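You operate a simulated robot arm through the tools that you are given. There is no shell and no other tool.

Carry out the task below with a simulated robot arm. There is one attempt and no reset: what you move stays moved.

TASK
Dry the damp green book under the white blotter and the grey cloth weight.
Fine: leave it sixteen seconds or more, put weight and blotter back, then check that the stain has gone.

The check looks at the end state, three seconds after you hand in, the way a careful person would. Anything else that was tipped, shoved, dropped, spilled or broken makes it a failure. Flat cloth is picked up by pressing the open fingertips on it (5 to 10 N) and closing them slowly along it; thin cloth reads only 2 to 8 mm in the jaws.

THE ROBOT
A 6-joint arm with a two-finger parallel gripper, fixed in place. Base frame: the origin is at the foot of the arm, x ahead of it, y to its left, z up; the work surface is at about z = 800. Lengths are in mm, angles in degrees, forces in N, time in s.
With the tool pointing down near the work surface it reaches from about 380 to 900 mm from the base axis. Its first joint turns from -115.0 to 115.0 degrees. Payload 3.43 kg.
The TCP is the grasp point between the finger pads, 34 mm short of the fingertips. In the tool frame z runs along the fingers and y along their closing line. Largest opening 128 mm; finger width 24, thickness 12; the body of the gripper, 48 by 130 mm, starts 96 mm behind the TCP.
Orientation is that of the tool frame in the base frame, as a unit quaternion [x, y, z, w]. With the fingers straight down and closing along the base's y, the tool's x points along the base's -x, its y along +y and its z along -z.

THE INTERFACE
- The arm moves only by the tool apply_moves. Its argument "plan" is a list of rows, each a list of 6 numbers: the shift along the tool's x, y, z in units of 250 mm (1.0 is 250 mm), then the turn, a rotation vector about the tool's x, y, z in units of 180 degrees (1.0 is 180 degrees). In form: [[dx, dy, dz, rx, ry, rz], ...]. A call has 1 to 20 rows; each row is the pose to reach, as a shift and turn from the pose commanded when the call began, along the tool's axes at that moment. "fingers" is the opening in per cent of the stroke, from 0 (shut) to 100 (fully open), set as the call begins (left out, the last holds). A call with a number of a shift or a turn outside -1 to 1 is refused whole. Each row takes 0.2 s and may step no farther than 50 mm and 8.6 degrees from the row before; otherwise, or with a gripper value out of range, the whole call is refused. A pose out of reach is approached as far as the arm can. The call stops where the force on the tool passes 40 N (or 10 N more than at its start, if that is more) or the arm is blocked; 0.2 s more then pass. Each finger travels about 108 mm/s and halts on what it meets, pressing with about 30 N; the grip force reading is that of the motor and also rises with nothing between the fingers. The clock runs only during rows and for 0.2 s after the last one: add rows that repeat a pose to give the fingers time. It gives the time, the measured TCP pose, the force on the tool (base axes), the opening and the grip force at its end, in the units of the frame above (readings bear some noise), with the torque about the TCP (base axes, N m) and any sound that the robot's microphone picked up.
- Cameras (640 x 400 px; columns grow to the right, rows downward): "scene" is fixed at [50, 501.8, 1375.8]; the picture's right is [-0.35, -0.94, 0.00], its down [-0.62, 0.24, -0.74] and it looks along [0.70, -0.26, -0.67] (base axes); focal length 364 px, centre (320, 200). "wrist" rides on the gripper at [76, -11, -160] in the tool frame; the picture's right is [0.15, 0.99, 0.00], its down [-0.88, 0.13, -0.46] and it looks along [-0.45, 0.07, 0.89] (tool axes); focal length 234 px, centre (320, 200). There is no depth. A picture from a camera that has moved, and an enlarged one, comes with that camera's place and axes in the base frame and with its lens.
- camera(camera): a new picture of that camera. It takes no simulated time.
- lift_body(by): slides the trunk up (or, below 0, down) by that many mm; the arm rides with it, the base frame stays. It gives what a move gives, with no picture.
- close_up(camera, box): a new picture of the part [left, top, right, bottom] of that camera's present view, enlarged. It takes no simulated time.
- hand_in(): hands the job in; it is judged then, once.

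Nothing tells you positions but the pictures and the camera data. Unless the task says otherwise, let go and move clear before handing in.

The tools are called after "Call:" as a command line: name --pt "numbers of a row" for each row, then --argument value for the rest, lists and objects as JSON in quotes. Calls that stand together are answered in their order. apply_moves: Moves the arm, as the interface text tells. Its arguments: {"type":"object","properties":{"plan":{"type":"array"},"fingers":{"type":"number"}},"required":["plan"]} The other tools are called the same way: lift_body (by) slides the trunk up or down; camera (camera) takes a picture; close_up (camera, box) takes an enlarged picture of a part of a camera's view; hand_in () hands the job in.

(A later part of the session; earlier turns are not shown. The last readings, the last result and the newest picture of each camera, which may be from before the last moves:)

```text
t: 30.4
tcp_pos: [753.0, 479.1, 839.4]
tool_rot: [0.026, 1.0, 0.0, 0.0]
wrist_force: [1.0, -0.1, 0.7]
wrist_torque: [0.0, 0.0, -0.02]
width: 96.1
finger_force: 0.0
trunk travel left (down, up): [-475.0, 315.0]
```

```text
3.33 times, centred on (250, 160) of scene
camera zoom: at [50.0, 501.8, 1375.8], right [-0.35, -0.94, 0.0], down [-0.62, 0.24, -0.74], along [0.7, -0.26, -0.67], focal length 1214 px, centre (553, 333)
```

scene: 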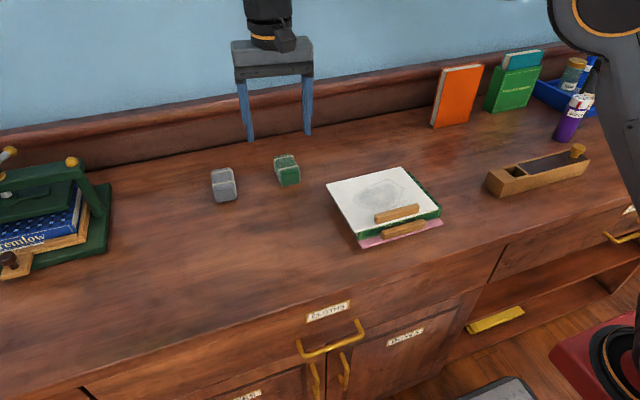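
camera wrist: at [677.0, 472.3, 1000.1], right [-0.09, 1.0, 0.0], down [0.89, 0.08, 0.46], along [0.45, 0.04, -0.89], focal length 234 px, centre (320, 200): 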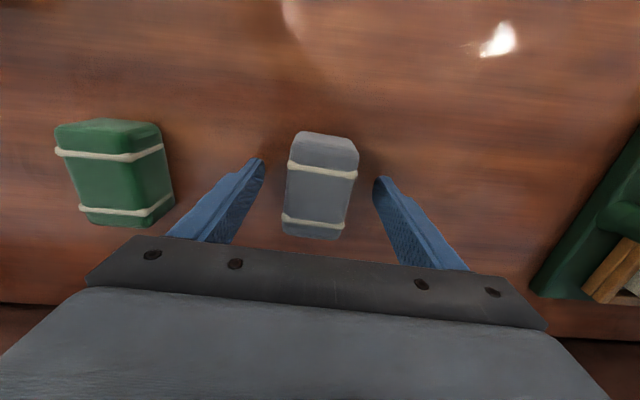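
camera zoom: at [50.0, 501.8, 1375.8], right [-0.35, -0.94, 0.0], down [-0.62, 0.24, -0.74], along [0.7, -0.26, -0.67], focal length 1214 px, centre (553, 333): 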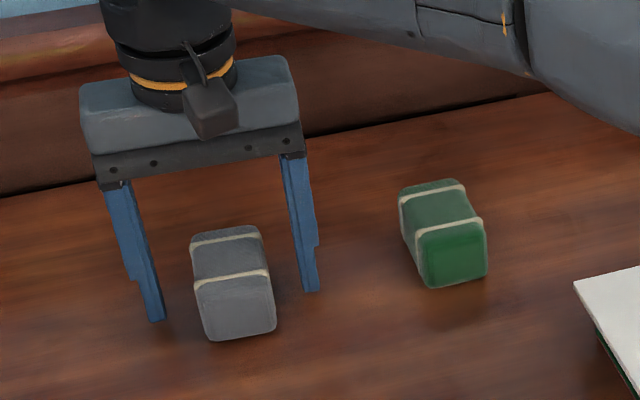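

The fingers are level with the weight and centred on it with nothing touching, so I'll close on it.

Call:
apply_moves --pt "0 0 0 0 0 0" --pt "0 0 0 0 0 0" --fingers 42

Call:
apply_moves --pt "0 0 0 0 0 0" --pt "0 0 0 0 0 0" --pt "0 0 0 0 0 0" --fingers 0

Call:
camera --camera "wrist"

Call:
close_up --camera "scene" --box '[180, 100, 320, 220]'

```text
t: 31.0
tcp_pos: [753.1, 478.4, 840.9]
tool_rot: [0.026, 1.0, 0.001, 0.0]
wrist_force: [0.2, 0.5, -0.1]
wrist_torque: [0.02, -0.03, -0.01]
width: 53.8
finger_force: 0.0
trunk travel left (down, up): [-475.0, 315.0]
```

```text
t: 31.8
tcp_pos: [754.0, 478.9, 840.6]
tool_rot: [0.026, 1.0, 0.0, 0.0]
wrist_force: [1.1, -1.5, 0.4]
wrist_torque: [-0.01, 0.0, -0.1]
width: 49.9
finger_force: 30.0
trunk travel left (down, up): [-475.0, 315.0]
```

```text
taken
camera wrist: at [677.1, 472.1, 1000.1], right [-0.09, 1.0, 0.0], down [0.89, 0.08, 0.46], along [0.45, 0.04, -0.89], focal length 234 px, centre (320, 200)
```

wrist: 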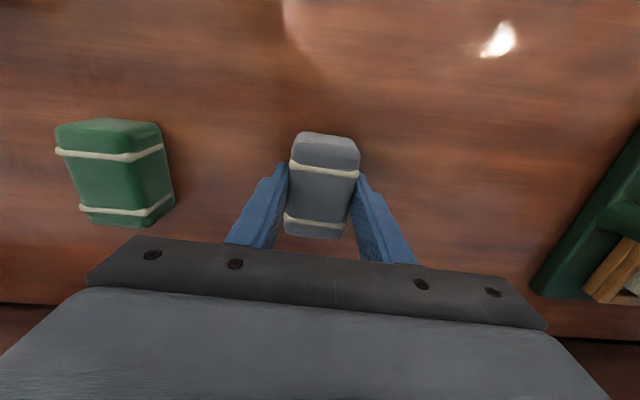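

```text
3.33 times, centred on (250, 160) of scene
camera zoom: at [50.0, 501.8, 1375.8], right [-0.35, -0.94, 0.0], down [-0.62, 0.24, -0.74], along [0.7, -0.26, -0.67], focal length 1214 px, centre (553, 333)
```

zoom: 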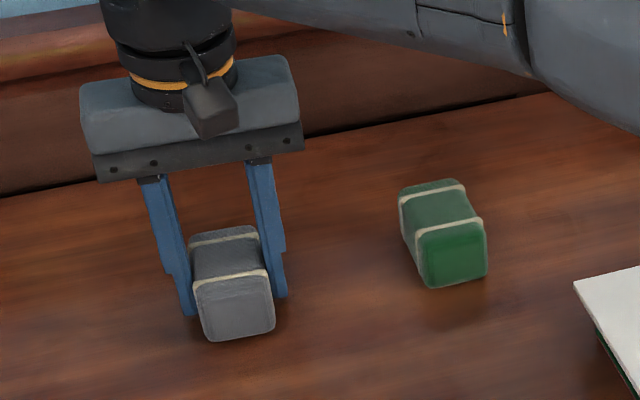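

I'm holding the weight firmly at 50 mm and it hasn't moved from its place, so TCP (753.5, 479, 840) is the spot to return it to. I'll lift it clear and start toward the book.

Call:
apply_moves --pt "0 0 -0.04 0 0 0" --pt "0 0 -0.12 0 0 0" --pt "0 0 -0.2 0 0 0" --pt "0 0 -0.24 0 0 0" --pt "0.0468 -0.0625 -0.25 0 0 0" --pt "0.0936 -0.125 -0.26 0 0 0" --pt "0.1404 -0.1875 -0.28 0 0 0" --pt "0.1873 -0.25 -0.3 0 0 0" --pt "0.2341 -0.3125 -0.32 0 0 0" --pt "0.2809 -0.375 -0.32 0 0 0" --pt "0.3277 -0.4375 -0.32 0 0 0" --pt "0.3745 -0.5 -0.32 0 0 0" --pt "0.3745 -0.5 -0.32 0 0 0"

Call:
camera --camera "wrist"

Call:
camera --camera "scene"

```text
t: 34.6
tcp_pos: [651.7, 361.0, 920.4]
tool_rot: [0.026, 1.0, 0.0, 0.0]
wrist_force: [-0.1, 0.5, -5.5]
wrist_torque: [-0.01, -0.03, -0.01]
width: 49.7
finger_force: 30.3
trunk travel left (down, up): [-475.0, 315.0]
```

```text
taken
camera wrist: at [575.5, 353.5, 1080.6], right [-0.09, 1.0, 0.0], down [0.89, 0.08, 0.46], along [0.45, 0.04, -0.89], focal length 234 px, centre (320, 200)
```

wrist: 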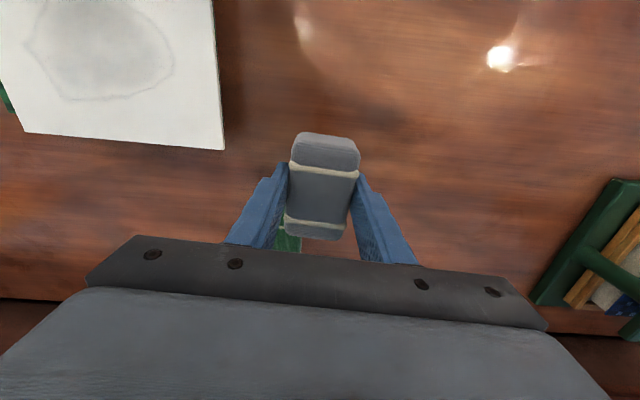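

```text
taken
```

scene: 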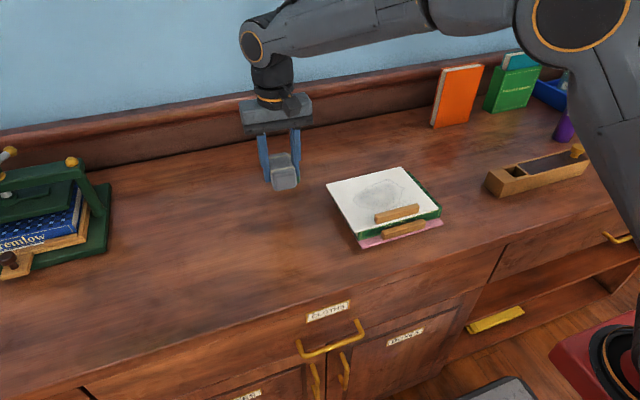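

The weight is held securely at about 0.55 kg. I'll carry it over the stained end of the book, around (562, 215).

Call:
apply_moves --pt "0.041 -0.0753 0 0 0 0" --pt "0.082 -0.1505 0 0 0 0" --pt "0.123 -0.2258 0 0 0 0" --pt "0.164 -0.301 0 0 0 0" --pt "0.205 -0.3763 0 0 0 0" --pt "0.246 -0.4515 0 0 0 0" --pt "0.287 -0.5268 0 0 0 0" --pt "0.328 -0.602 0 0 0 0" --pt "0.328 -0.602 0.06 0 0 0" --pt "0.328 -0.602 0.12 0 0 0" --pt "0.328 -0.602 0.12 0 0 0"

Call:
camera --camera "wrist"

Call:
close_up --camera "scene" --box '[290, 130, 460, 260]'

```text
t: 37.0
tcp_pos: [566.8, 215.0, 890.5]
tool_rot: [0.026, 1.0, 0.0, 0.001]
wrist_force: [1.0, 0.4, -5.1]
wrist_torque: [0.05, 0.01, 0.0]
width: 49.6
finger_force: 30.1
trunk travel left (down, up): [-475.0, 315.0]
```

```text
taken
camera wrist: at [489.9, 207.5, 1050.0], right [-0.09, 1.0, 0.0], down [0.89, 0.08, 0.46], along [0.45, 0.04, -0.89], focal length 234 px, centre (320, 200)
```

wrist: 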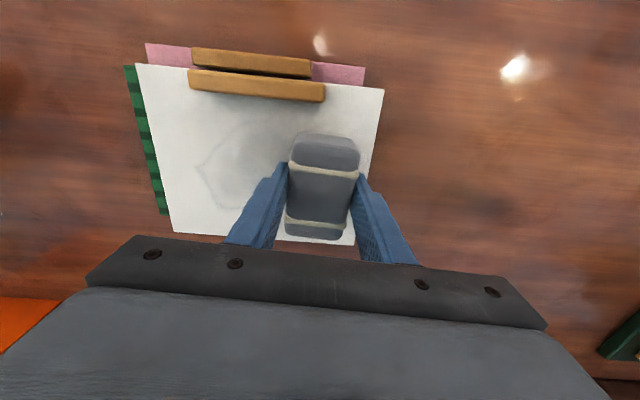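

```text
3.08 times, centred on (375, 195) of scene
camera zoom: at [50.0, 501.8, 1375.8], right [-0.35, -0.94, 0.0], down [-0.62, 0.24, -0.74], along [0.7, -0.26, -0.67], focal length 1120 px, centre (151, 215)
```

zoom: 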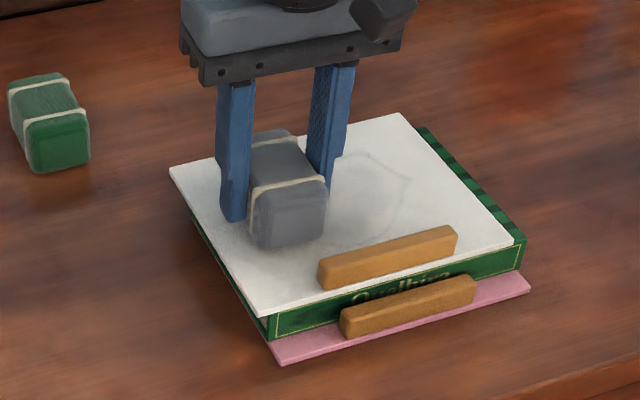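

The weight is hovering over the stained end, clear of the bar. I'll lower it gently onto the blotter.

Call:
apply_moves --pt "0 0 0.016 0 0 0" --pt "0 0 0.032 0 0 0" --pt "0 0 0.044 0 0 0" --pt "0 0 0.05 0 0 0" --pt "0 0 0.05 0 0 0"

Call:
close_up --camera "scene" --box '[290, 130, 460, 260]'

```text
t: 38.2
tcp_pos: [564.9, 213.6, 880.7]
tool_rot: [0.027, 1.0, 0.001, 0.002]
wrist_force: [4.7, -3.2, 39.0]
wrist_torque: [-0.62, -0.13, 0.0]
width: 50.1
finger_force: 30.6
trunk travel left (down, up): [-475.0, 315.0]
```

```text
3.08 times, centred on (375, 195) of scene
camera zoom: at [50.0, 501.8, 1375.8], right [-0.35, -0.94, 0.0], down [-0.62, 0.24, -0.74], along [0.7, -0.26, -0.67], focal length 1120 px, centre (151, 215)
```

zoom: 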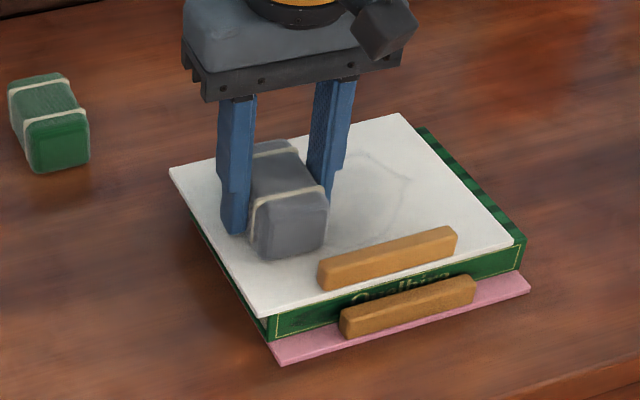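

Contact came a bit sooner than I expected, so I'll ease up until the load is near zero.

Call:
apply_moves --pt "0 0 -0.004 0 0 0" --pt "0 0 -0.006 0 0 0" --pt "0 0 -0.006 0 0 0"

```text
t: 39.0
tcp_pos: [564.3, 213.3, 880.4]
tool_rot: [0.026, 1.0, 0.001, 0.001]
wrist_force: [7.3, 0.9, 37.4]
wrist_torque: [-0.16, -0.46, 0.14]
width: 49.5
finger_force: 30.2
trunk travel left (down, up): [-475.0, 315.0]
```

Call:
apply_moves --pt "0 0 -0.003 0 0 0" --pt "0 0 -0.006 0 0 0" --pt "0 0 -0.006 0 0 0"

```text
t: 39.8
tcp_pos: [562.2, 214.6, 880.7]
tool_rot: [0.027, 1.0, 0.001, -0.001]
wrist_force: [5.3, 1.9, 13.3]
wrist_torque: [0.21, -0.99, 0.1]
width: 49.7
finger_force: 29.8
trunk travel left (down, up): [-475.0, 315.0]
```

Call:
apply_moves --pt "0 0 -0.002 0 0 0" --pt "0 0 -0.003 0 0 0" --pt "0 0 -0.003 0 0 0"

Call:
close_up --camera "scene" --box '[290, 130, 460, 260]'

```text
t: 40.6
tcp_pos: [562.1, 213.9, 881.2]
tool_rot: [0.026, 1.0, -0.001, -0.002]
wrist_force: [-0.1, -1.0, 0.4]
wrist_torque: [0.06, -0.21, -0.08]
width: 49.8
finger_force: 30.3
trunk travel left (down, up): [-475.0, 315.0]
```

```text
3.08 times, centred on (375, 195) of scene
camera zoom: at [50.0, 501.8, 1375.8], right [-0.35, -0.94, 0.0], down [-0.62, 0.24, -0.74], along [0.7, -0.26, -0.67], focal length 1120 px, centre (151, 215)
```

zoom: 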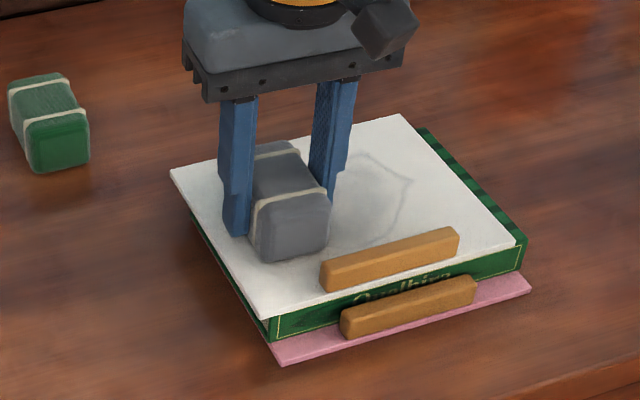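

The load is now near zero, so the weight is resting on the blotter. I'll open the fingers a little and check.

Call:
apply_moves --pt "0 0 0 0 0 0" --pt "0 0 0 0 0 0" --fingers 55

Call:
close_up --camera "scene" --box '[290, 130, 460, 260]'

Call:
camera --camera "wrist"

```text
t: 41.2
tcp_pos: [561.5, 214.8, 882.7]
tool_rot: [0.027, 1.0, 0.0, 0.001]
wrist_force: [-0.1, 0.4, -1.0]
wrist_torque: [0.02, -0.02, 0.01]
width: 70.4
finger_force: 0.1
trunk travel left (down, up): [-475.0, 315.0]
```

```text
3.08 times, centred on (375, 195) of scene
camera zoom: at [50.0, 501.8, 1375.8], right [-0.35, -0.94, 0.0], down [-0.62, 0.24, -0.74], along [0.7, -0.26, -0.67], focal length 1120 px, centre (151, 215)
```

zoom: 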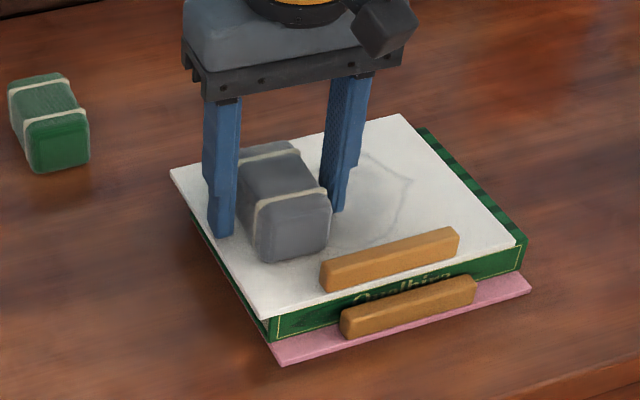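

```text
taken
camera wrist: at [486.6, 207.2, 1041.3], right [-0.09, 1.0, 0.0], down [0.89, 0.08, 0.46], along [0.45, 0.04, -0.89], focal length 234 px, centre (320, 200)
```

wrist: 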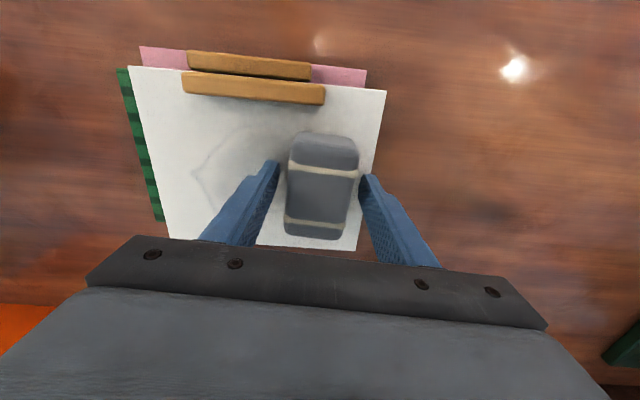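

The weight sits flat on the blotter over the stained end, released at about t=41. I'll rise clear and let it stand for well over sixteen seconds.

Call:
apply_moves --pt "0 0 -0.02 0 0 0" --pt "0 0 -0.08 0 0 0" --pt "0 0 -0.16 0 0 0" --pt "0 0 -0.26 0 0 0" --pt "0 0 -0.36 0 0 0" --pt "0 0 -0.46 0 0 0" --pt "0 0 -0.46 0 0 0" --pt "0 0 -0.46 0 0 0" --pt "0 0 -0.46 0 0 0" --pt "0 0 -0.46 0 0 0" --pt "0 0 -0.46 0 0 0" --pt "0 0 -0.46 0 0 0" --pt "0 0 -0.46 0 0 0" --pt "0 0 -0.46 0 0 0" --pt "0 0 -0.46 0 0 0" --pt "0 0 -0.46 0 0 0" --pt "0 0 -0.46 0 0 0" --pt "0 0 -0.46 0 0 0" --pt "0 0 -0.46 0 0 0" --pt "0 0 -0.46 0 0 0"

Call:
close_up --camera "scene" --box '[290, 130, 460, 260]'

Call:
camera --camera "wrist"

```text
t: 45.4
tcp_pos: [564.2, 215.3, 998.0]
tool_rot: [0.026, 1.0, 0.0, -0.001]
wrist_force: [-0.9, 0.3, 0.6]
wrist_torque: [0.02, 0.03, 0.0]
width: 70.5
finger_force: 0.0
trunk travel left (down, up): [-475.0, 315.0]
```

```text
3.08 times, centred on (375, 195) of scene
camera zoom: at [50.0, 501.8, 1375.8], right [-0.35, -0.94, 0.0], down [-0.62, 0.24, -0.74], along [0.7, -0.26, -0.67], focal length 1120 px, centre (151, 215)
```

zoom: 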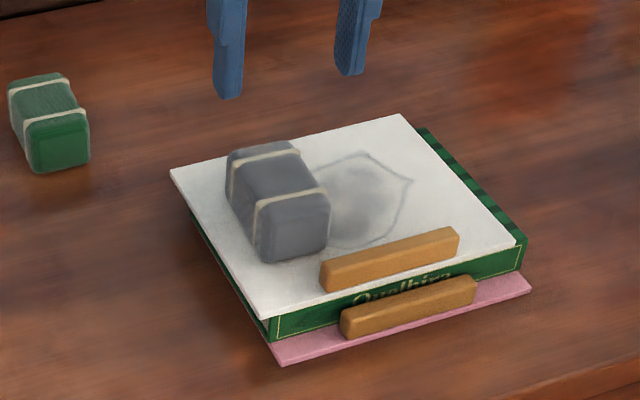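

```text
taken
camera wrist: at [487.8, 207.5, 1157.1], right [-0.09, 1.0, 0.0], down [0.89, 0.08, 0.46], along [0.45, 0.04, -0.89], focal length 234 px, centre (320, 200)
```

wrist: 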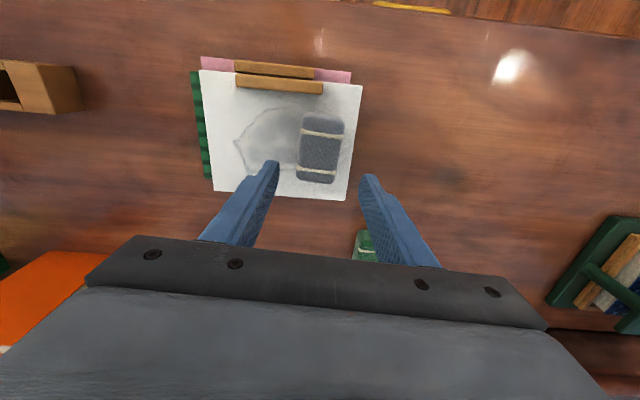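

The weight and blotter are stable over the stain. Now I'll just wait.

Call:
apply_moves --pt "0 0 0 0 0 0" --pt "0 0 0 0 0 0" --pt "0 0 0 0 0 0" --pt "0 0 0 0 0 0" --pt "0 0 0 0 0 0" --pt "0 0 0 0 0 0" --pt "0 0 0 0 0 0" --pt "0 0 0 0 0 0" --pt "0 0 0 0 0 0" --pt "0 0 0 0 0 0" --pt "0 0 0 0 0 0" --pt "0 0 0 0 0 0" --pt "0 0 0 0 0 0" --pt "0 0 0 0 0 0" --pt "0 0 0 0 0 0" --pt "0 0 0 0 0 0" --pt "0 0 0 0 0 0" --pt "0 0 0 0 0 0" --pt "0 0 0 0 0 0" --pt "0 0 0 0 0 0"

Call:
apply_moves --pt "0 0 0 0 0 0" --pt "0 0 0 0 0 0" --pt "0 0 0 0 0 0" --pt "0 0 0 0 0 0" --pt "0 0 0 0 0 0" --pt "0 0 0 0 0 0" --pt "0 0 0 0 0 0" --pt "0 0 0 0 0 0" --pt "0 0 0 0 0 0" --pt "0 0 0 0 0 0" --pt "0 0 0 0 0 0" --pt "0 0 0 0 0 0" --pt "0 0 0 0 0 0" --pt "0 0 0 0 0 0" --pt "0 0 0 0 0 0" --pt "0 0 0 0 0 0" --pt "0 0 0 0 0 0" --pt "0 0 0 0 0 0" --pt "0 0 0 0 0 0" --pt "0 0 0 0 0 0"

Call:
apply_moves --pt "0 0 0 0 0 0" --pt "0 0 0 0 0 0" --pt "0 0 0 0 0 0" --pt "0 0 0 0 0 0" --pt "0 0 0 0 0 0" --pt "0 0 0 0 0 0" --pt "0 0 0 0 0 0" --pt "0 0 0 0 0 0" --pt "0 0 0 0 0 0" --pt "0 0 0 0 0 0" --pt "0 0 0 0 0 0" --pt "0 0 0 0 0 0" --pt "0 0 0 0 0 0" --pt "0 0 0 0 0 0" --pt "0 0 0 0 0 0" --pt "0 0 0 0 0 0" --pt "0 0 0 0 0 0" --pt "0 0 0 0 0 0" --pt "0 0 0 0 0 0" --pt "0 0 0 0 0 0"

Call:
apply_moves --pt "0 0 0 0 0 0" --pt "0 0 0 0 0 0" --pt "0 0 0 0 0 0" --pt "0 0 0 0 0 0" --pt "0 0 0 0 0 0" --pt "0 0 0 0 0 0" --pt "0 0 0 0 0 0" --pt "0 0 0 0 0 0" --pt "0 0 0 0 0 0" --pt "0 0 0 0 0 0" --pt "0 0 0 0 0 0" --pt "0 0 0 0 0 0" --pt "0 0 0 0 0 0" --pt "0 0 0 0 0 0" --pt "0 0 0 0 0 0" --pt "0 0 0 0 0 0" --pt "0 0 0 0 0 0" --pt "0 0 0 0 0 0" --pt "0 0 0 0 0 0" --pt "0 0 0 0 0 0"

Call:
apply_moves --pt "0 0 0 0 0 0" --pt "0 0 0 0 0 0" --pt "0 0 0 0 0 0" --pt "0 0 0 0 0 0" --pt "0 0 0 0 0 0" --pt "0 0 0 0 0 0" --pt "0 0 0 0 0 0" --pt "0 0 0 0 0 0" --pt "0 0 0 0 0 0" --pt "0 0 0 0 0 0" --pt "0 0 0 0 0 0" --pt "0 0 0 0 0 0" --pt "0 0 0 0 0 0" --pt "0 0 0 0 0 0" --pt "0 0 0 0 0 0" --pt "0 0 0 0 0 0" --pt "0 0 0 0 0 0" --pt "0 0 0 0 0 0" --pt "0 0 0 0 0 0" --pt "0 0 0 0 0 0"

Call:
close_up --camera "scene" --box '[290, 130, 460, 260]'

Call:
camera --camera "wrist"

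```text
t: 49.6
tcp_pos: [565.1, 213.8, 997.5]
tool_rot: [0.027, 1.0, -0.001, -0.001]
wrist_force: [0.0, 1.5, -0.2]
wrist_torque: [-0.02, -0.01, 0.0]
width: 70.2
finger_force: 0.0
trunk travel left (down, up): [-475.0, 315.0]
```

```text
t: 53.8
tcp_pos: [563.5, 214.7, 997.9]
tool_rot: [0.027, 1.0, 0.0, 0.0]
wrist_force: [0.1, 0.3, -0.4]
wrist_torque: [0.0, 0.02, 0.01]
width: 70.5
finger_force: 0.1
trunk travel left (down, up): [-475.0, 315.0]
```

```text
t: 58.0
tcp_pos: [563.6, 214.5, 997.8]
tool_rot: [0.026, 1.0, 0.0, 0.001]
wrist_force: [0.2, 0.9, -0.3]
wrist_torque: [-0.03, 0.03, 0.02]
width: 70.4
finger_force: 0.1
trunk travel left (down, up): [-475.0, 315.0]
```

```text
t: 62.2
tcp_pos: [564.2, 214.1, 996.7]
tool_rot: [0.027, 1.0, 0.0, 0.0]
wrist_force: [-0.3, -0.6, 0.8]
wrist_torque: [0.0, 0.01, 0.0]
width: 70.6
finger_force: 0.0
trunk travel left (down, up): [-475.0, 315.0]
```

```text
t: 66.4
tcp_pos: [563.3, 215.0, 998.5]
tool_rot: [0.025, 1.0, -0.001, 0.0]
wrist_force: [0.7, -0.2, 0.0]
wrist_torque: [-0.01, 0.03, -0.02]
width: 70.6
finger_force: 0.1
trunk travel left (down, up): [-475.0, 315.0]
```

```text
3.08 times, centred on (375, 195) of scene
camera zoom: at [50.0, 501.8, 1375.8], right [-0.35, -0.94, 0.0], down [-0.62, 0.24, -0.74], along [0.7, -0.26, -0.67], focal length 1120 px, centre (151, 215)
```

zoom: 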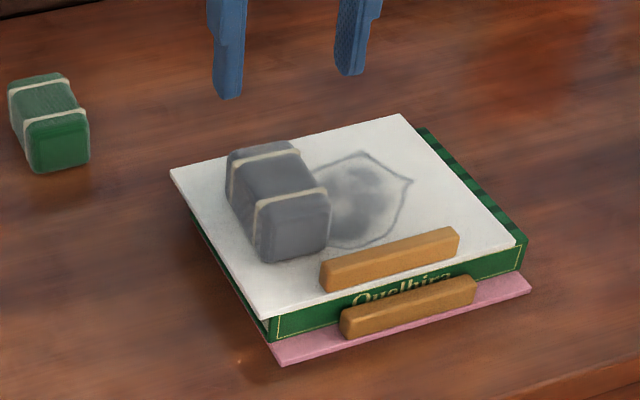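

```text
taken
camera wrist: at [487.8, 207.5, 1157.1], right [-0.09, 1.0, 0.0], down [0.89, 0.08, 0.46], along [0.45, 0.04, -0.89], focal length 234 px, centre (320, 200)
```

wrist: 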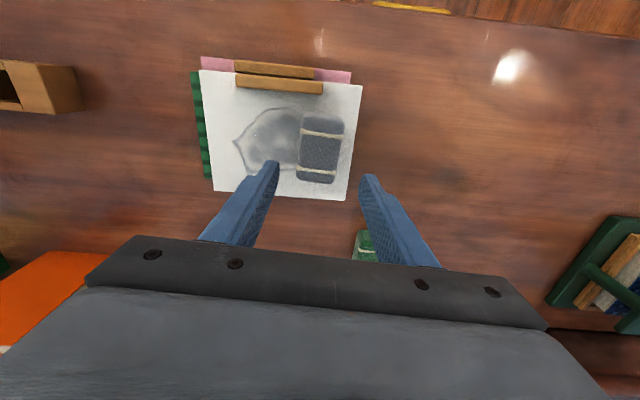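

About 25 s have passed and the blotter's mark has darkened, so it's drawing up water. I'll give it a few more seconds for margin before removing the weight.

Call:
apply_moves --pt "0 0 0 0 0 0" --pt "0 0 0 0 0 0" --pt "0 0 0 0 0 0" --pt "0 0 0 0 0 0" --pt "0 0 0 0 0 0" --pt "0 0 0 0 0 0" --pt "0 0 0 0 0 0" --pt "0 0 0 0 0 0" --pt "0 0 0 0 0 0" --pt "0 0 0 0 0 0" --pt "0 0 0 0 0 0" --pt "0 0 0 0 0 0" --pt "0 0 0 0 0 0" --pt "0 0 0 0 0 0" --pt "0 0 0 0 0 0" --pt "0 0 0 0 0 0" --pt "0 0 0 0 0 0" --pt "0 0 0 0 0 0" --pt "0 0 0 0 0 0" --pt "0 0 0 0 0 0"

Call:
close_up --camera "scene" --box '[290, 130, 460, 260]'

```text
t: 70.6
tcp_pos: [564.2, 215.7, 997.5]
tool_rot: [0.026, 1.0, 0.0, 0.0]
wrist_force: [0.5, 0.8, -0.4]
wrist_torque: [0.03, 0.01, 0.01]
width: 70.4
finger_force: 0.1
trunk travel left (down, up): [-475.0, 315.0]
```

```text
3.08 times, centred on (375, 195) of scene
camera zoom: at [50.0, 501.8, 1375.8], right [-0.35, -0.94, 0.0], down [-0.62, 0.24, -0.74], along [0.7, -0.26, -0.67], focal length 1120 px, centre (151, 215)
```

zoom: 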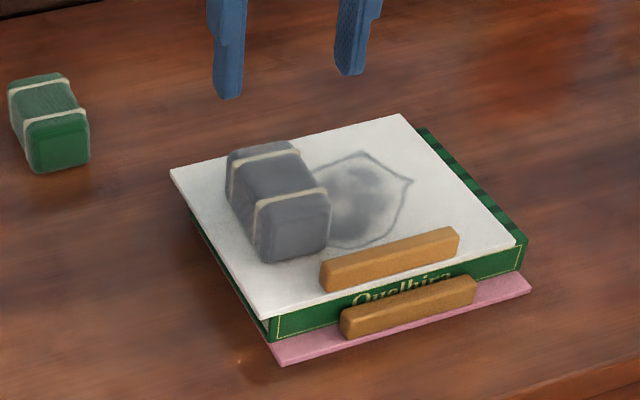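

The mark isn't changing any more, and 29 s have gone by. I'll go back down around the weight and grip it.

Call:
apply_moves --pt "0 0 0.1 0 0 0" --pt "0 0 0.2 0 0 0" --pt "0 0 0.3 0 0 0" --pt "0 0 0.38 0 0 0" --pt "0 0 0.43 0 0 0" --pt "0 0 0.456 0 0 0" --pt "0 0 0.456 0 0 0" --fingers 62

Call:
camera --camera "wrist"

Call:
close_up --camera "scene" --box '[290, 130, 460, 260]'

```text
t: 72.2
tcp_pos: [563.0, 214.5, 883.1]
tool_rot: [0.026, 1.0, 0.0, 0.0]
wrist_force: [1.0, -0.6, 0.1]
wrist_torque: [-0.02, -0.01, 0.0]
width: 79.7
finger_force: 0.0
trunk travel left (down, up): [-475.0, 315.0]
```

```text
taken
camera wrist: at [488.3, 206.8, 1042.1], right [-0.09, 1.0, 0.0], down [0.89, 0.08, 0.46], along [0.45, 0.04, -0.89], focal length 234 px, centre (320, 200)
```

wrist: 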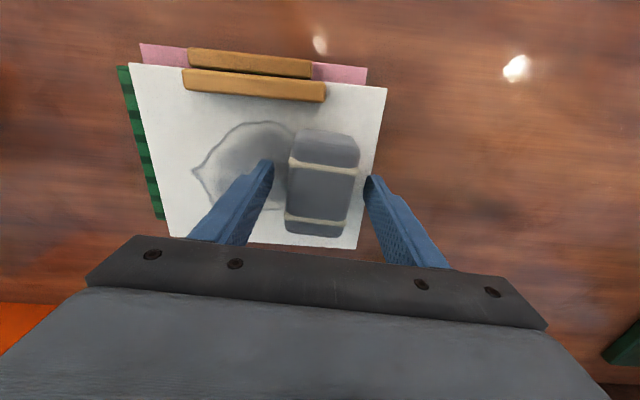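

```text
3.08 times, centred on (375, 195) of scene
camera zoom: at [50.0, 501.8, 1375.8], right [-0.35, -0.94, 0.0], down [-0.62, 0.24, -0.74], along [0.7, -0.26, -0.67], focal length 1120 px, centre (151, 215)
```

zoom: 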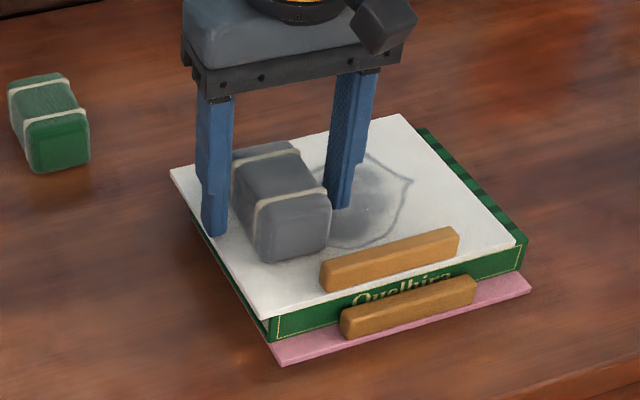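

The fingers straddle the weight without touching anything. I'll close and lift it.

Call:
apply_moves --pt "0 0 0 0 0 0" --pt "0 0 0 0 0 0" --fingers 42

Call:
apply_moves --pt "0 0 0 0 0 0" --pt "0 0 0 0 0 0" --pt "0 0 0 0 0 0" --fingers 0

Call:
apply_moves --pt "0 0 -0.02 0 0 0" --pt "0 0 -0.06 0 0 0" --pt "0 0 -0.12 0 0 0" --pt "0 0 -0.16 0 0 0" --pt "0 0 -0.16 0 0 0"

Call:
close_up --camera "scene" --box '[290, 130, 460, 260]'

Call:
camera --camera "wrist"

```text
t: 72.8
tcp_pos: [563.8, 213.6, 882.6]
tool_rot: [0.026, 1.0, 0.0, 0.0]
wrist_force: [-1.4, -0.1, 0.8]
wrist_torque: [0.01, 0.02, -0.02]
width: 53.9
finger_force: 0.1
trunk travel left (down, up): [-475.0, 315.0]
```

```text
t: 73.6
tcp_pos: [563.9, 213.0, 882.6]
tool_rot: [0.027, 1.0, 0.0, 0.0]
wrist_force: [0.2, -0.1, 0.2]
wrist_torque: [0.0, 0.02, 0.0]
width: 49.6
finger_force: 30.2
trunk travel left (down, up): [-475.0, 315.0]
```

```text
t: 74.8
tcp_pos: [562.9, 214.9, 923.3]
tool_rot: [0.026, 1.0, 0.0, 0.001]
wrist_force: [0.6, 0.4, -5.5]
wrist_torque: [0.01, 0.0, 0.03]
width: 50.0
finger_force: 30.3
trunk travel left (down, up): [-475.0, 315.0]
```

```text
3.08 times, centred on (375, 195) of scene
camera zoom: at [50.0, 501.8, 1375.8], right [-0.35, -0.94, 0.0], down [-0.62, 0.24, -0.74], along [0.7, -0.26, -0.67], focal length 1120 px, centre (151, 215)
```

zoom: 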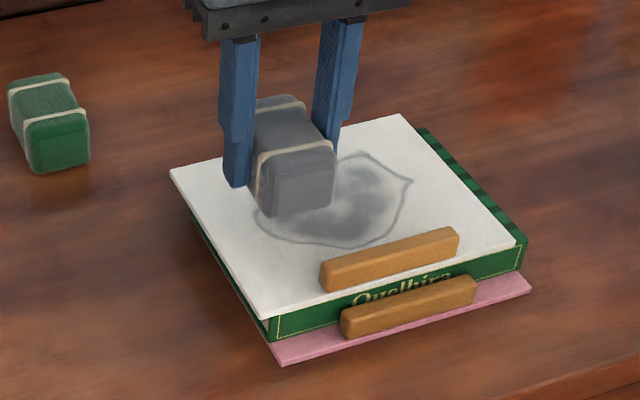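

```text
taken
camera wrist: at [487.4, 207.9, 1083.2], right [-0.09, 1.0, 0.0], down [0.89, 0.08, 0.46], along [0.45, 0.04, -0.89], focal length 234 px, centre (320, 200)
```

wrist: 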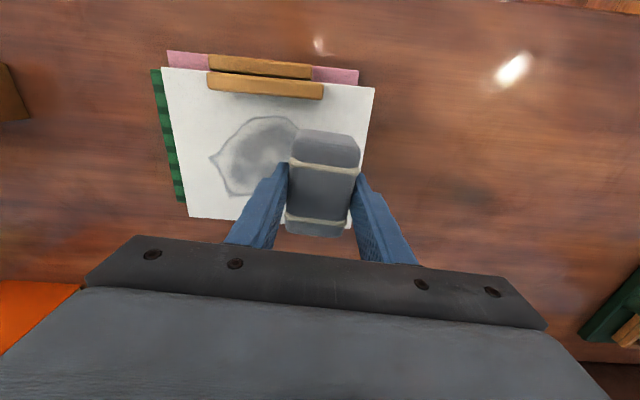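

The weight is up cleanly and the blotter stayed put. I'll carry it back to where it came from at (753.5, 479).

Call:
apply_moves --pt "-0.0406 0.0753 0 0 0 0" --pt "-0.0813 0.1505 0 0 0 0" --pt "-0.1219 0.2258 0 0 0 0" --pt "-0.1625 0.301 0 0 0 0" --pt "-0.2031 0.3763 0 0 0 0" --pt "-0.2438 0.4515 0 0 0 0" --pt "-0.2844 0.5268 0 0 0 0" --pt "-0.325 0.602 0 0 0 0" --pt "-0.325 0.602 0 0 0 0"

```text
t: 76.8
tcp_pos: [653.4, 359.6, 921.8]
tool_rot: [0.027, 1.0, 0.0, -0.001]
wrist_force: [-0.3, 0.6, -5.2]
wrist_torque: [-0.01, -0.01, -0.01]
width: 49.4
finger_force: 29.8
trunk travel left (down, up): [-475.0, 315.0]
```

Call:
apply_moves --pt "-0.0472 0.0625 0.01 0 0 0" --pt "-0.0944 0.125 0.02 0 0 0" --pt "-0.1416 0.1875 0.03 0 0 0" --pt "-0.1888 0.25 0.04 0 0 0" --pt "-0.2359 0.3125 0.05 0 0 0" --pt "-0.2831 0.375 0.06 0 0 0" --pt "-0.3303 0.4375 0.07 0 0 0" --pt "-0.3775 0.5 0.08 0 0 0" --pt "-0.3775 0.5 0.16 0 0 0" --pt "-0.3775 0.5 0.24 0 0 0" --pt "-0.3775 0.5 0.28 0 0 0" --pt "-0.3775 0.5 0.28 0 0 0"

Call:
camera --camera "wrist"

Call:
close_up --camera "scene" --box '[180, 100, 320, 220]'

```text
t: 79.4
tcp_pos: [752.9, 478.5, 852.0]
tool_rot: [0.026, 1.0, 0.0, -0.001]
wrist_force: [0.2, 0.3, -4.5]
wrist_torque: [-0.01, -0.02, 0.01]
width: 49.7
finger_force: 31.1
trunk travel left (down, up): [-475.0, 315.0]
```

```text
taken
camera wrist: at [677.5, 472.1, 1011.8], right [-0.09, 1.0, 0.0], down [0.89, 0.08, 0.46], along [0.45, 0.04, -0.89], focal length 234 px, centre (320, 200)
```

wrist: 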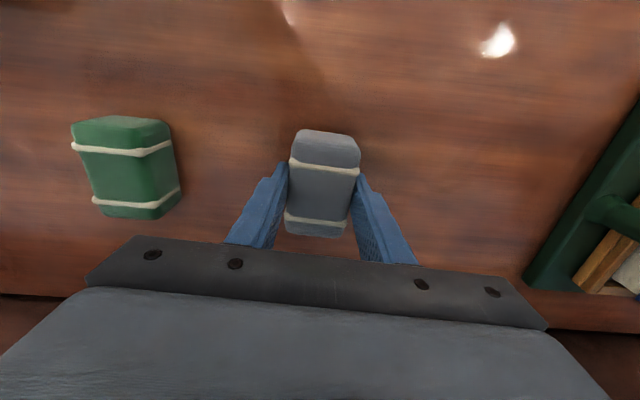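

```text
3.33 times, centred on (250, 160) of scene
camera zoom: at [50.0, 501.8, 1375.8], right [-0.35, -0.94, 0.0], down [-0.62, 0.24, -0.74], along [0.7, -0.26, -0.67], focal length 1214 px, centre (553, 333)
```

zoom: 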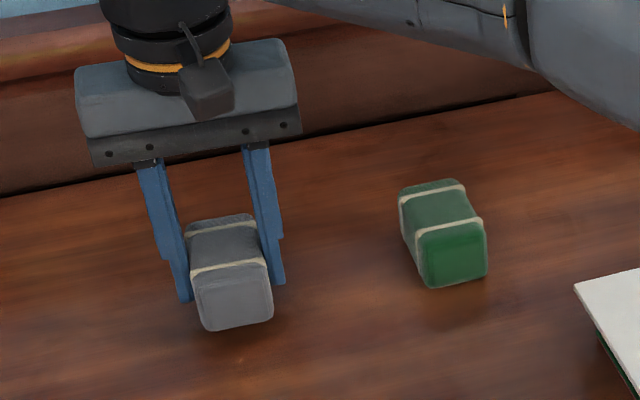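

The weight is directly over its original spot, about 10 mm up. I'll lower it slowly.

Call:
apply_moves --pt "0 0 0.016 0 0 0" --pt "0 0 0.028 0 0 0" --pt "0 0 0.036 0 0 0" --pt "0 0 0.036 0 0 0"

Call:
apply_moves --pt "0 0 0.003 0 0 0" --pt "0 0 0.006 0 0 0" --pt "0 0 0.006 0 0 0"

```text
t: 80.4
tcp_pos: [753.6, 480.6, 843.5]
tool_rot: [0.027, 1.0, 0.0, -0.001]
wrist_force: [-0.6, 0.3, -5.8]
wrist_torque: [-0.03, 0.05, -0.05]
width: 49.8
finger_force: 30.3
trunk travel left (down, up): [-475.0, 315.0]
```

```text
t: 81.2
tcp_pos: [753.3, 480.1, 841.8]
tool_rot: [0.027, 1.0, 0.0, -0.001]
wrist_force: [0.0, -0.2, -4.7]
wrist_torque: [0.03, -0.03, 0.01]
width: 49.9
finger_force: 30.4
trunk travel left (down, up): [-475.0, 315.0]
```

Call:
apply_moves --pt "0 0 0.003 0 0 0" --pt "0 0 0.005 0 0 0" --pt "0 0 0.005 0 0 0"

Call:
close_up --camera "scene" --box '[180, 100, 320, 220]'

```text
t: 82.0
tcp_pos: [753.1, 480.1, 839.8]
tool_rot: [0.025, 1.0, 0.0, 0.0]
wrist_force: [-1.2, 0.6, -3.6]
wrist_torque: [0.06, -0.02, 0.07]
width: 49.9
finger_force: 30.4
trunk travel left (down, up): [-475.0, 315.0]
```

```text
3.33 times, centred on (250, 160) of scene
camera zoom: at [50.0, 501.8, 1375.8], right [-0.35, -0.94, 0.0], down [-0.62, 0.24, -0.74], along [0.7, -0.26, -0.67], focal length 1214 px, centre (553, 333)
```

zoom: 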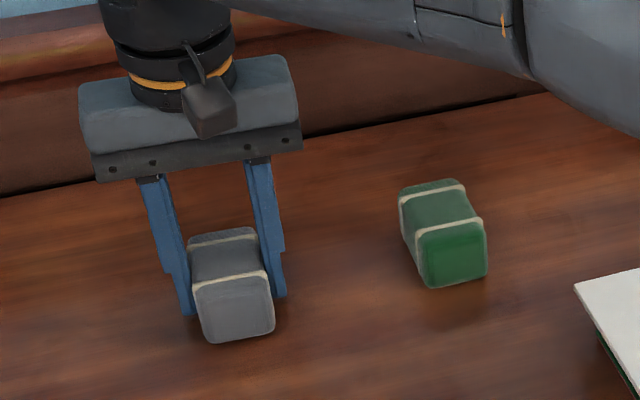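

It matches the original picture almost pixel for pixel and is just starting to take support. I'll lower a touch more, then release and rise.

Call:
apply_moves --pt "0 0 0.002 0 0 0" --pt "0 0 0.003 0 0 0" --pt "0 0 0.003 0 0 0"

Call:
apply_moves --pt "0 0 0 0 0 0" --pt "0 0 0 0 0 0" --fingers 65

Call:
close_up --camera "scene" --box '[180, 100, 320, 220]'

```text
t: 82.8
tcp_pos: [751.3, 479.1, 841.1]
tool_rot: [0.027, 1.0, 0.0, 0.002]
wrist_force: [3.3, 3.7, 4.2]
wrist_torque: [-0.08, 0.26, -0.04]
width: 49.6
finger_force: 30.1
trunk travel left (down, up): [-475.0, 315.0]
```

```text
t: 83.4
tcp_pos: [753.5, 478.8, 840.2]
tool_rot: [0.026, 1.0, 0.0, -0.001]
wrist_force: [-0.9, -0.1, -0.4]
wrist_torque: [-0.01, -0.04, -0.01]
width: 83.3
finger_force: 0.0
trunk travel left (down, up): [-475.0, 315.0]
```

```text
3.33 times, centred on (250, 160) of scene
camera zoom: at [50.0, 501.8, 1375.8], right [-0.35, -0.94, 0.0], down [-0.62, 0.24, -0.74], along [0.7, -0.26, -0.67], focal length 1214 px, centre (553, 333)
```

zoom: 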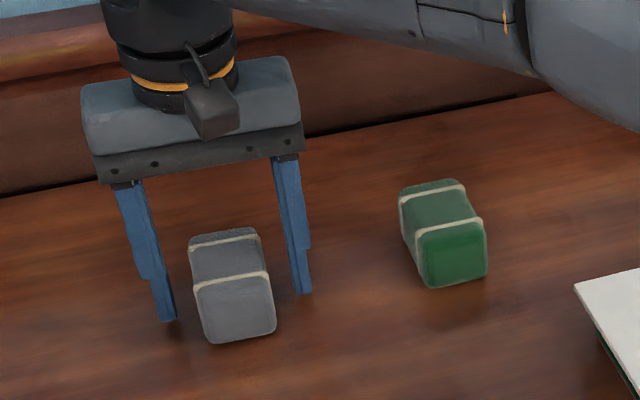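

The grey weight is back and standing still. I'll rise, retract, and turn the gripper back across the blotter bar.

Call:
apply_moves --pt "0 0 -0.08 0 0 0" --pt "0 0 -0.16 0 0 0" --pt "0 0 -0.24 0 0 0" --pt "0.0305 -0.0385 -0.2671 0 0 0.0345" --pt "0.0609 -0.077 -0.2943 0 0 0.069" --pt "0.0914 -0.1155 -0.3214 0 0 0.1036" --pt "0.1219 -0.154 -0.3586 0 0 0.1381" --pt "0.1523 -0.1925 -0.3957 0 0 0.1726" --pt "0.1828 -0.231 -0.4229 0 0 0.2071" --pt "0.2133 -0.2695 -0.45 0 0 0.2417" --pt "0.2437 -0.308 -0.4771 0 0 0.2762" --pt "0.2742 -0.3465 -0.5043 0 0 0.3107" --pt "0.3046 -0.385 -0.5314 0 0 0.3452" --pt "0.3351 -0.4235 -0.5586 0 0 0.3797" --pt "0.3656 -0.462 -0.5857 0 0 0.4143" --pt "0.396 -0.5005 -0.6129 0 0 0.4488" --pt "0.4265 -0.539 -0.64 0 0 0.4833" --pt "0.4265 -0.539 -0.64 0 0 0.4833"

Call:
camera --camera "scene"

```text
t: 87.2
tcp_pos: [639.5, 351.1, 1000.1]
tool_rot: [0.708, 0.706, 0.0, 0.0]
wrist_force: [-0.2, 0.0, 0.3]
wrist_torque: [-0.04, -0.01, -0.03]
width: 83.4
finger_force: 0.1
trunk travel left (down, up): [-475.0, 315.0]
```

```text
taken
```

scene: 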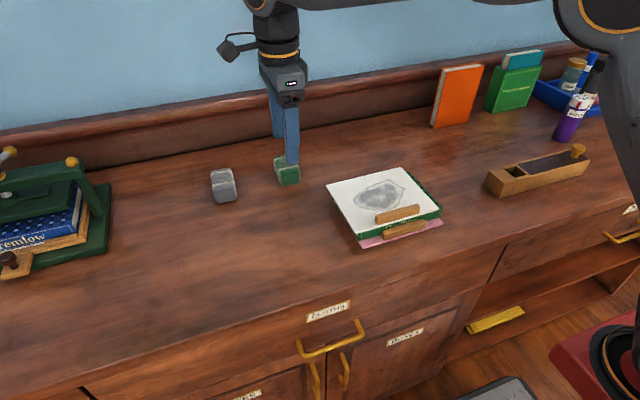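

The gripper is aligned with the book again. I'll move over the blotter's bar.

Call:
apply_moves --pt "-0.0742 -0.0568 0.016 0 0 0" --pt "-0.1484 -0.1136 0.032 0 0 0" --pt "-0.2226 -0.1704 0.048 0 0 0" --pt "-0.2968 -0.2272 0.064 0 0 0" --pt "-0.371 -0.284 0.08 0 0 0" --pt "-0.4452 -0.3408 0.096 0 0 0" --pt "-0.5194 -0.3976 0.112 0 0 0" --pt "-0.5936 -0.4544 0.128 0 0 0" --pt "-0.6678 -0.5112 0.144 0 0 0" --pt "-0.742 -0.568 0.16 0 0 0" --pt "-0.742 -0.568 0.16 0 0 0" --fingers 55

Call:
camera --camera "wrist"

Call:
close_up --camera "scene" --box '[290, 130, 460, 260]'

```text
t: 89.6
tcp_pos: [497.0, 164.1, 962.3]
tool_rot: [0.707, 0.707, 0.0, 0.0]
wrist_force: [-0.5, -0.3, -0.3]
wrist_torque: [-0.02, -0.01, 0.0]
width: 70.5
finger_force: 0.1
trunk travel left (down, up): [-475.0, 315.0]
```

```text
taken
camera wrist: at [485.1, 240.7, 1121.5], right [0.99, 0.15, 0.0], down [0.13, -0.88, 0.46], along [0.07, -0.45, -0.89], focal length 234 px, centre (320, 200)
```

wrist: 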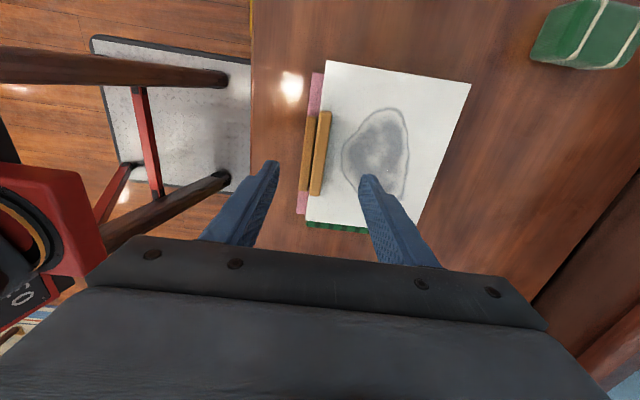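

```text
3.08 times, centred on (375, 195) of scene
camera zoom: at [50.0, 501.8, 1375.8], right [-0.35, -0.94, 0.0], down [-0.62, 0.24, -0.74], along [0.7, -0.26, -0.67], focal length 1120 px, centre (151, 215)
```

zoom: 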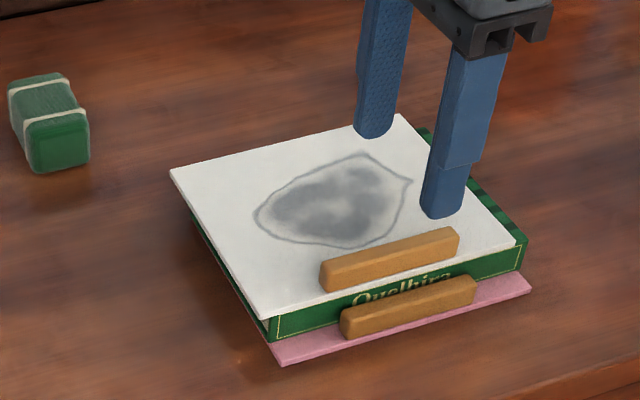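

The bar sits between the fingers. I'll lower to grip height, with the tips a few mm above the sheet.

Call:
apply_moves --pt "0 0 0.1 0 0 0" --pt "0 0 0.2 0 0 0" --pt "0 0 0.28 0 0 0" --pt "0 0 0.31 0 0 0" --pt "0 0 0.326 0 0 0" --pt "0 0 0.326 0 0 0"

Call:
camera --camera "wrist"

Call:
close_up --camera "scene" --box '[290, 130, 460, 260]'

```text
t: 91.0
tcp_pos: [497.8, 163.1, 879.1]
tool_rot: [0.707, 0.707, 0.0, -0.001]
wrist_force: [-0.3, 0.5, 0.2]
wrist_torque: [-0.01, 0.0, 0.0]
width: 70.2
finger_force: 0.1
trunk travel left (down, up): [-475.0, 315.0]
```

```text
taken
camera wrist: at [487.1, 240.0, 1038.8], right [0.99, 0.15, 0.0], down [0.13, -0.88, 0.46], along [0.07, -0.45, -0.89], focal length 234 px, centre (320, 200)
```

wrist: 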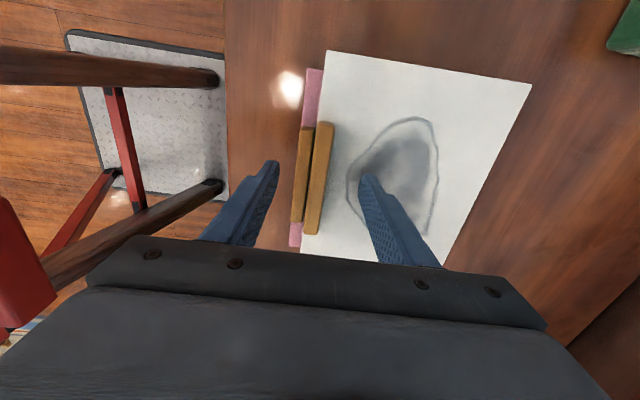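

```text
3.08 times, centred on (375, 195) of scene
camera zoom: at [50.0, 501.8, 1375.8], right [-0.35, -0.94, 0.0], down [-0.62, 0.24, -0.74], along [0.7, -0.26, -0.67], focal length 1120 px, centre (151, 215)
```

zoom: 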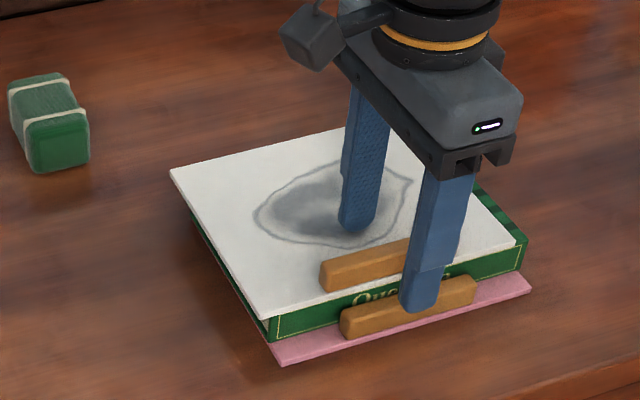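

The bar is well centred, so I'll close on it and lift.

Call:
apply_moves --pt "0 0 0 0 0 0" --pt "0 0 0 0 0 0" --pt "0 0 0 0 0 0" --fingers 20

Call:
apply_moves --pt "0 0 0 0 0 0" --pt "0 0 0 0 0 0" --pt "0 0 0 0 0 0" --fingers 0

Call:
apply_moves --pt "0 0 -0.02 0 0 0" --pt "0 0 -0.06 0 0 0" --pt "0 0 -0.12 0 0 0" --pt "0 0 -0.2 0 0 0" --pt "0 0 -0.2 0 0 0"

Call:
close_up --camera "scene" --box '[290, 120, 460, 260]'

Call:
camera --camera "wrist"

```text
t: 91.8
tcp_pos: [497.9, 164.0, 878.9]
tool_rot: [0.707, 0.707, 0.0, 0.0]
wrist_force: [0.0, -0.6, 0.4]
wrist_torque: [-0.01, 0.01, -0.02]
width: 25.8
finger_force: 0.1
trunk travel left (down, up): [-475.0, 315.0]
```

```text
t: 92.6
tcp_pos: [497.9, 164.4, 878.2]
tool_rot: [0.707, 0.707, 0.0, 0.0]
wrist_force: [-0.9, -0.6, 0.4]
wrist_torque: [-0.04, -0.07, 0.04]
width: 13.2
finger_force: 30.0
trunk travel left (down, up): [-475.0, 315.0]
```

```text
t: 93.8
tcp_pos: [501.4, 165.2, 929.9]
tool_rot: [0.707, 0.707, 0.0, -0.001]
wrist_force: [0.9, 0.2, -0.6]
wrist_torque: [0.06, 0.06, -0.03]
width: 13.3
finger_force: 29.9
trunk travel left (down, up): [-475.0, 315.0]
```

```text
2.86 times, centred on (375, 190) of scene
camera zoom: at [50.0, 501.8, 1375.8], right [-0.35, -0.94, 0.0], down [-0.62, 0.24, -0.74], along [0.7, -0.26, -0.67], focal length 1040 px, centre (163, 229)
```

zoom: 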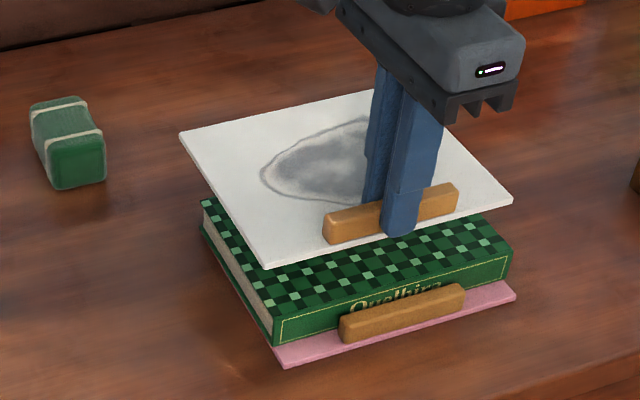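

```text
taken
camera wrist: at [489.0, 241.2, 1089.7], right [0.99, 0.15, 0.0], down [0.13, -0.88, 0.46], along [0.07, -0.45, -0.89], focal length 234 px, centre (320, 200)
```

wrist: 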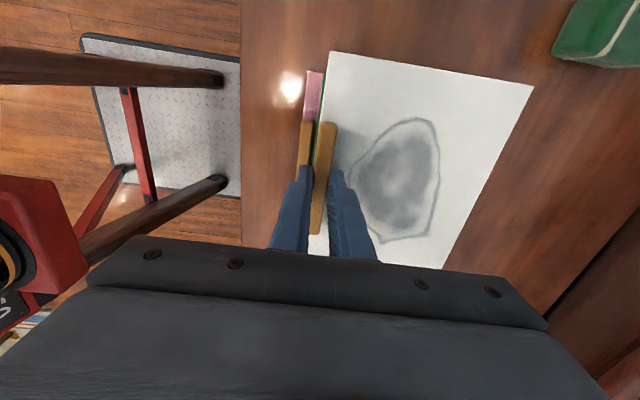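

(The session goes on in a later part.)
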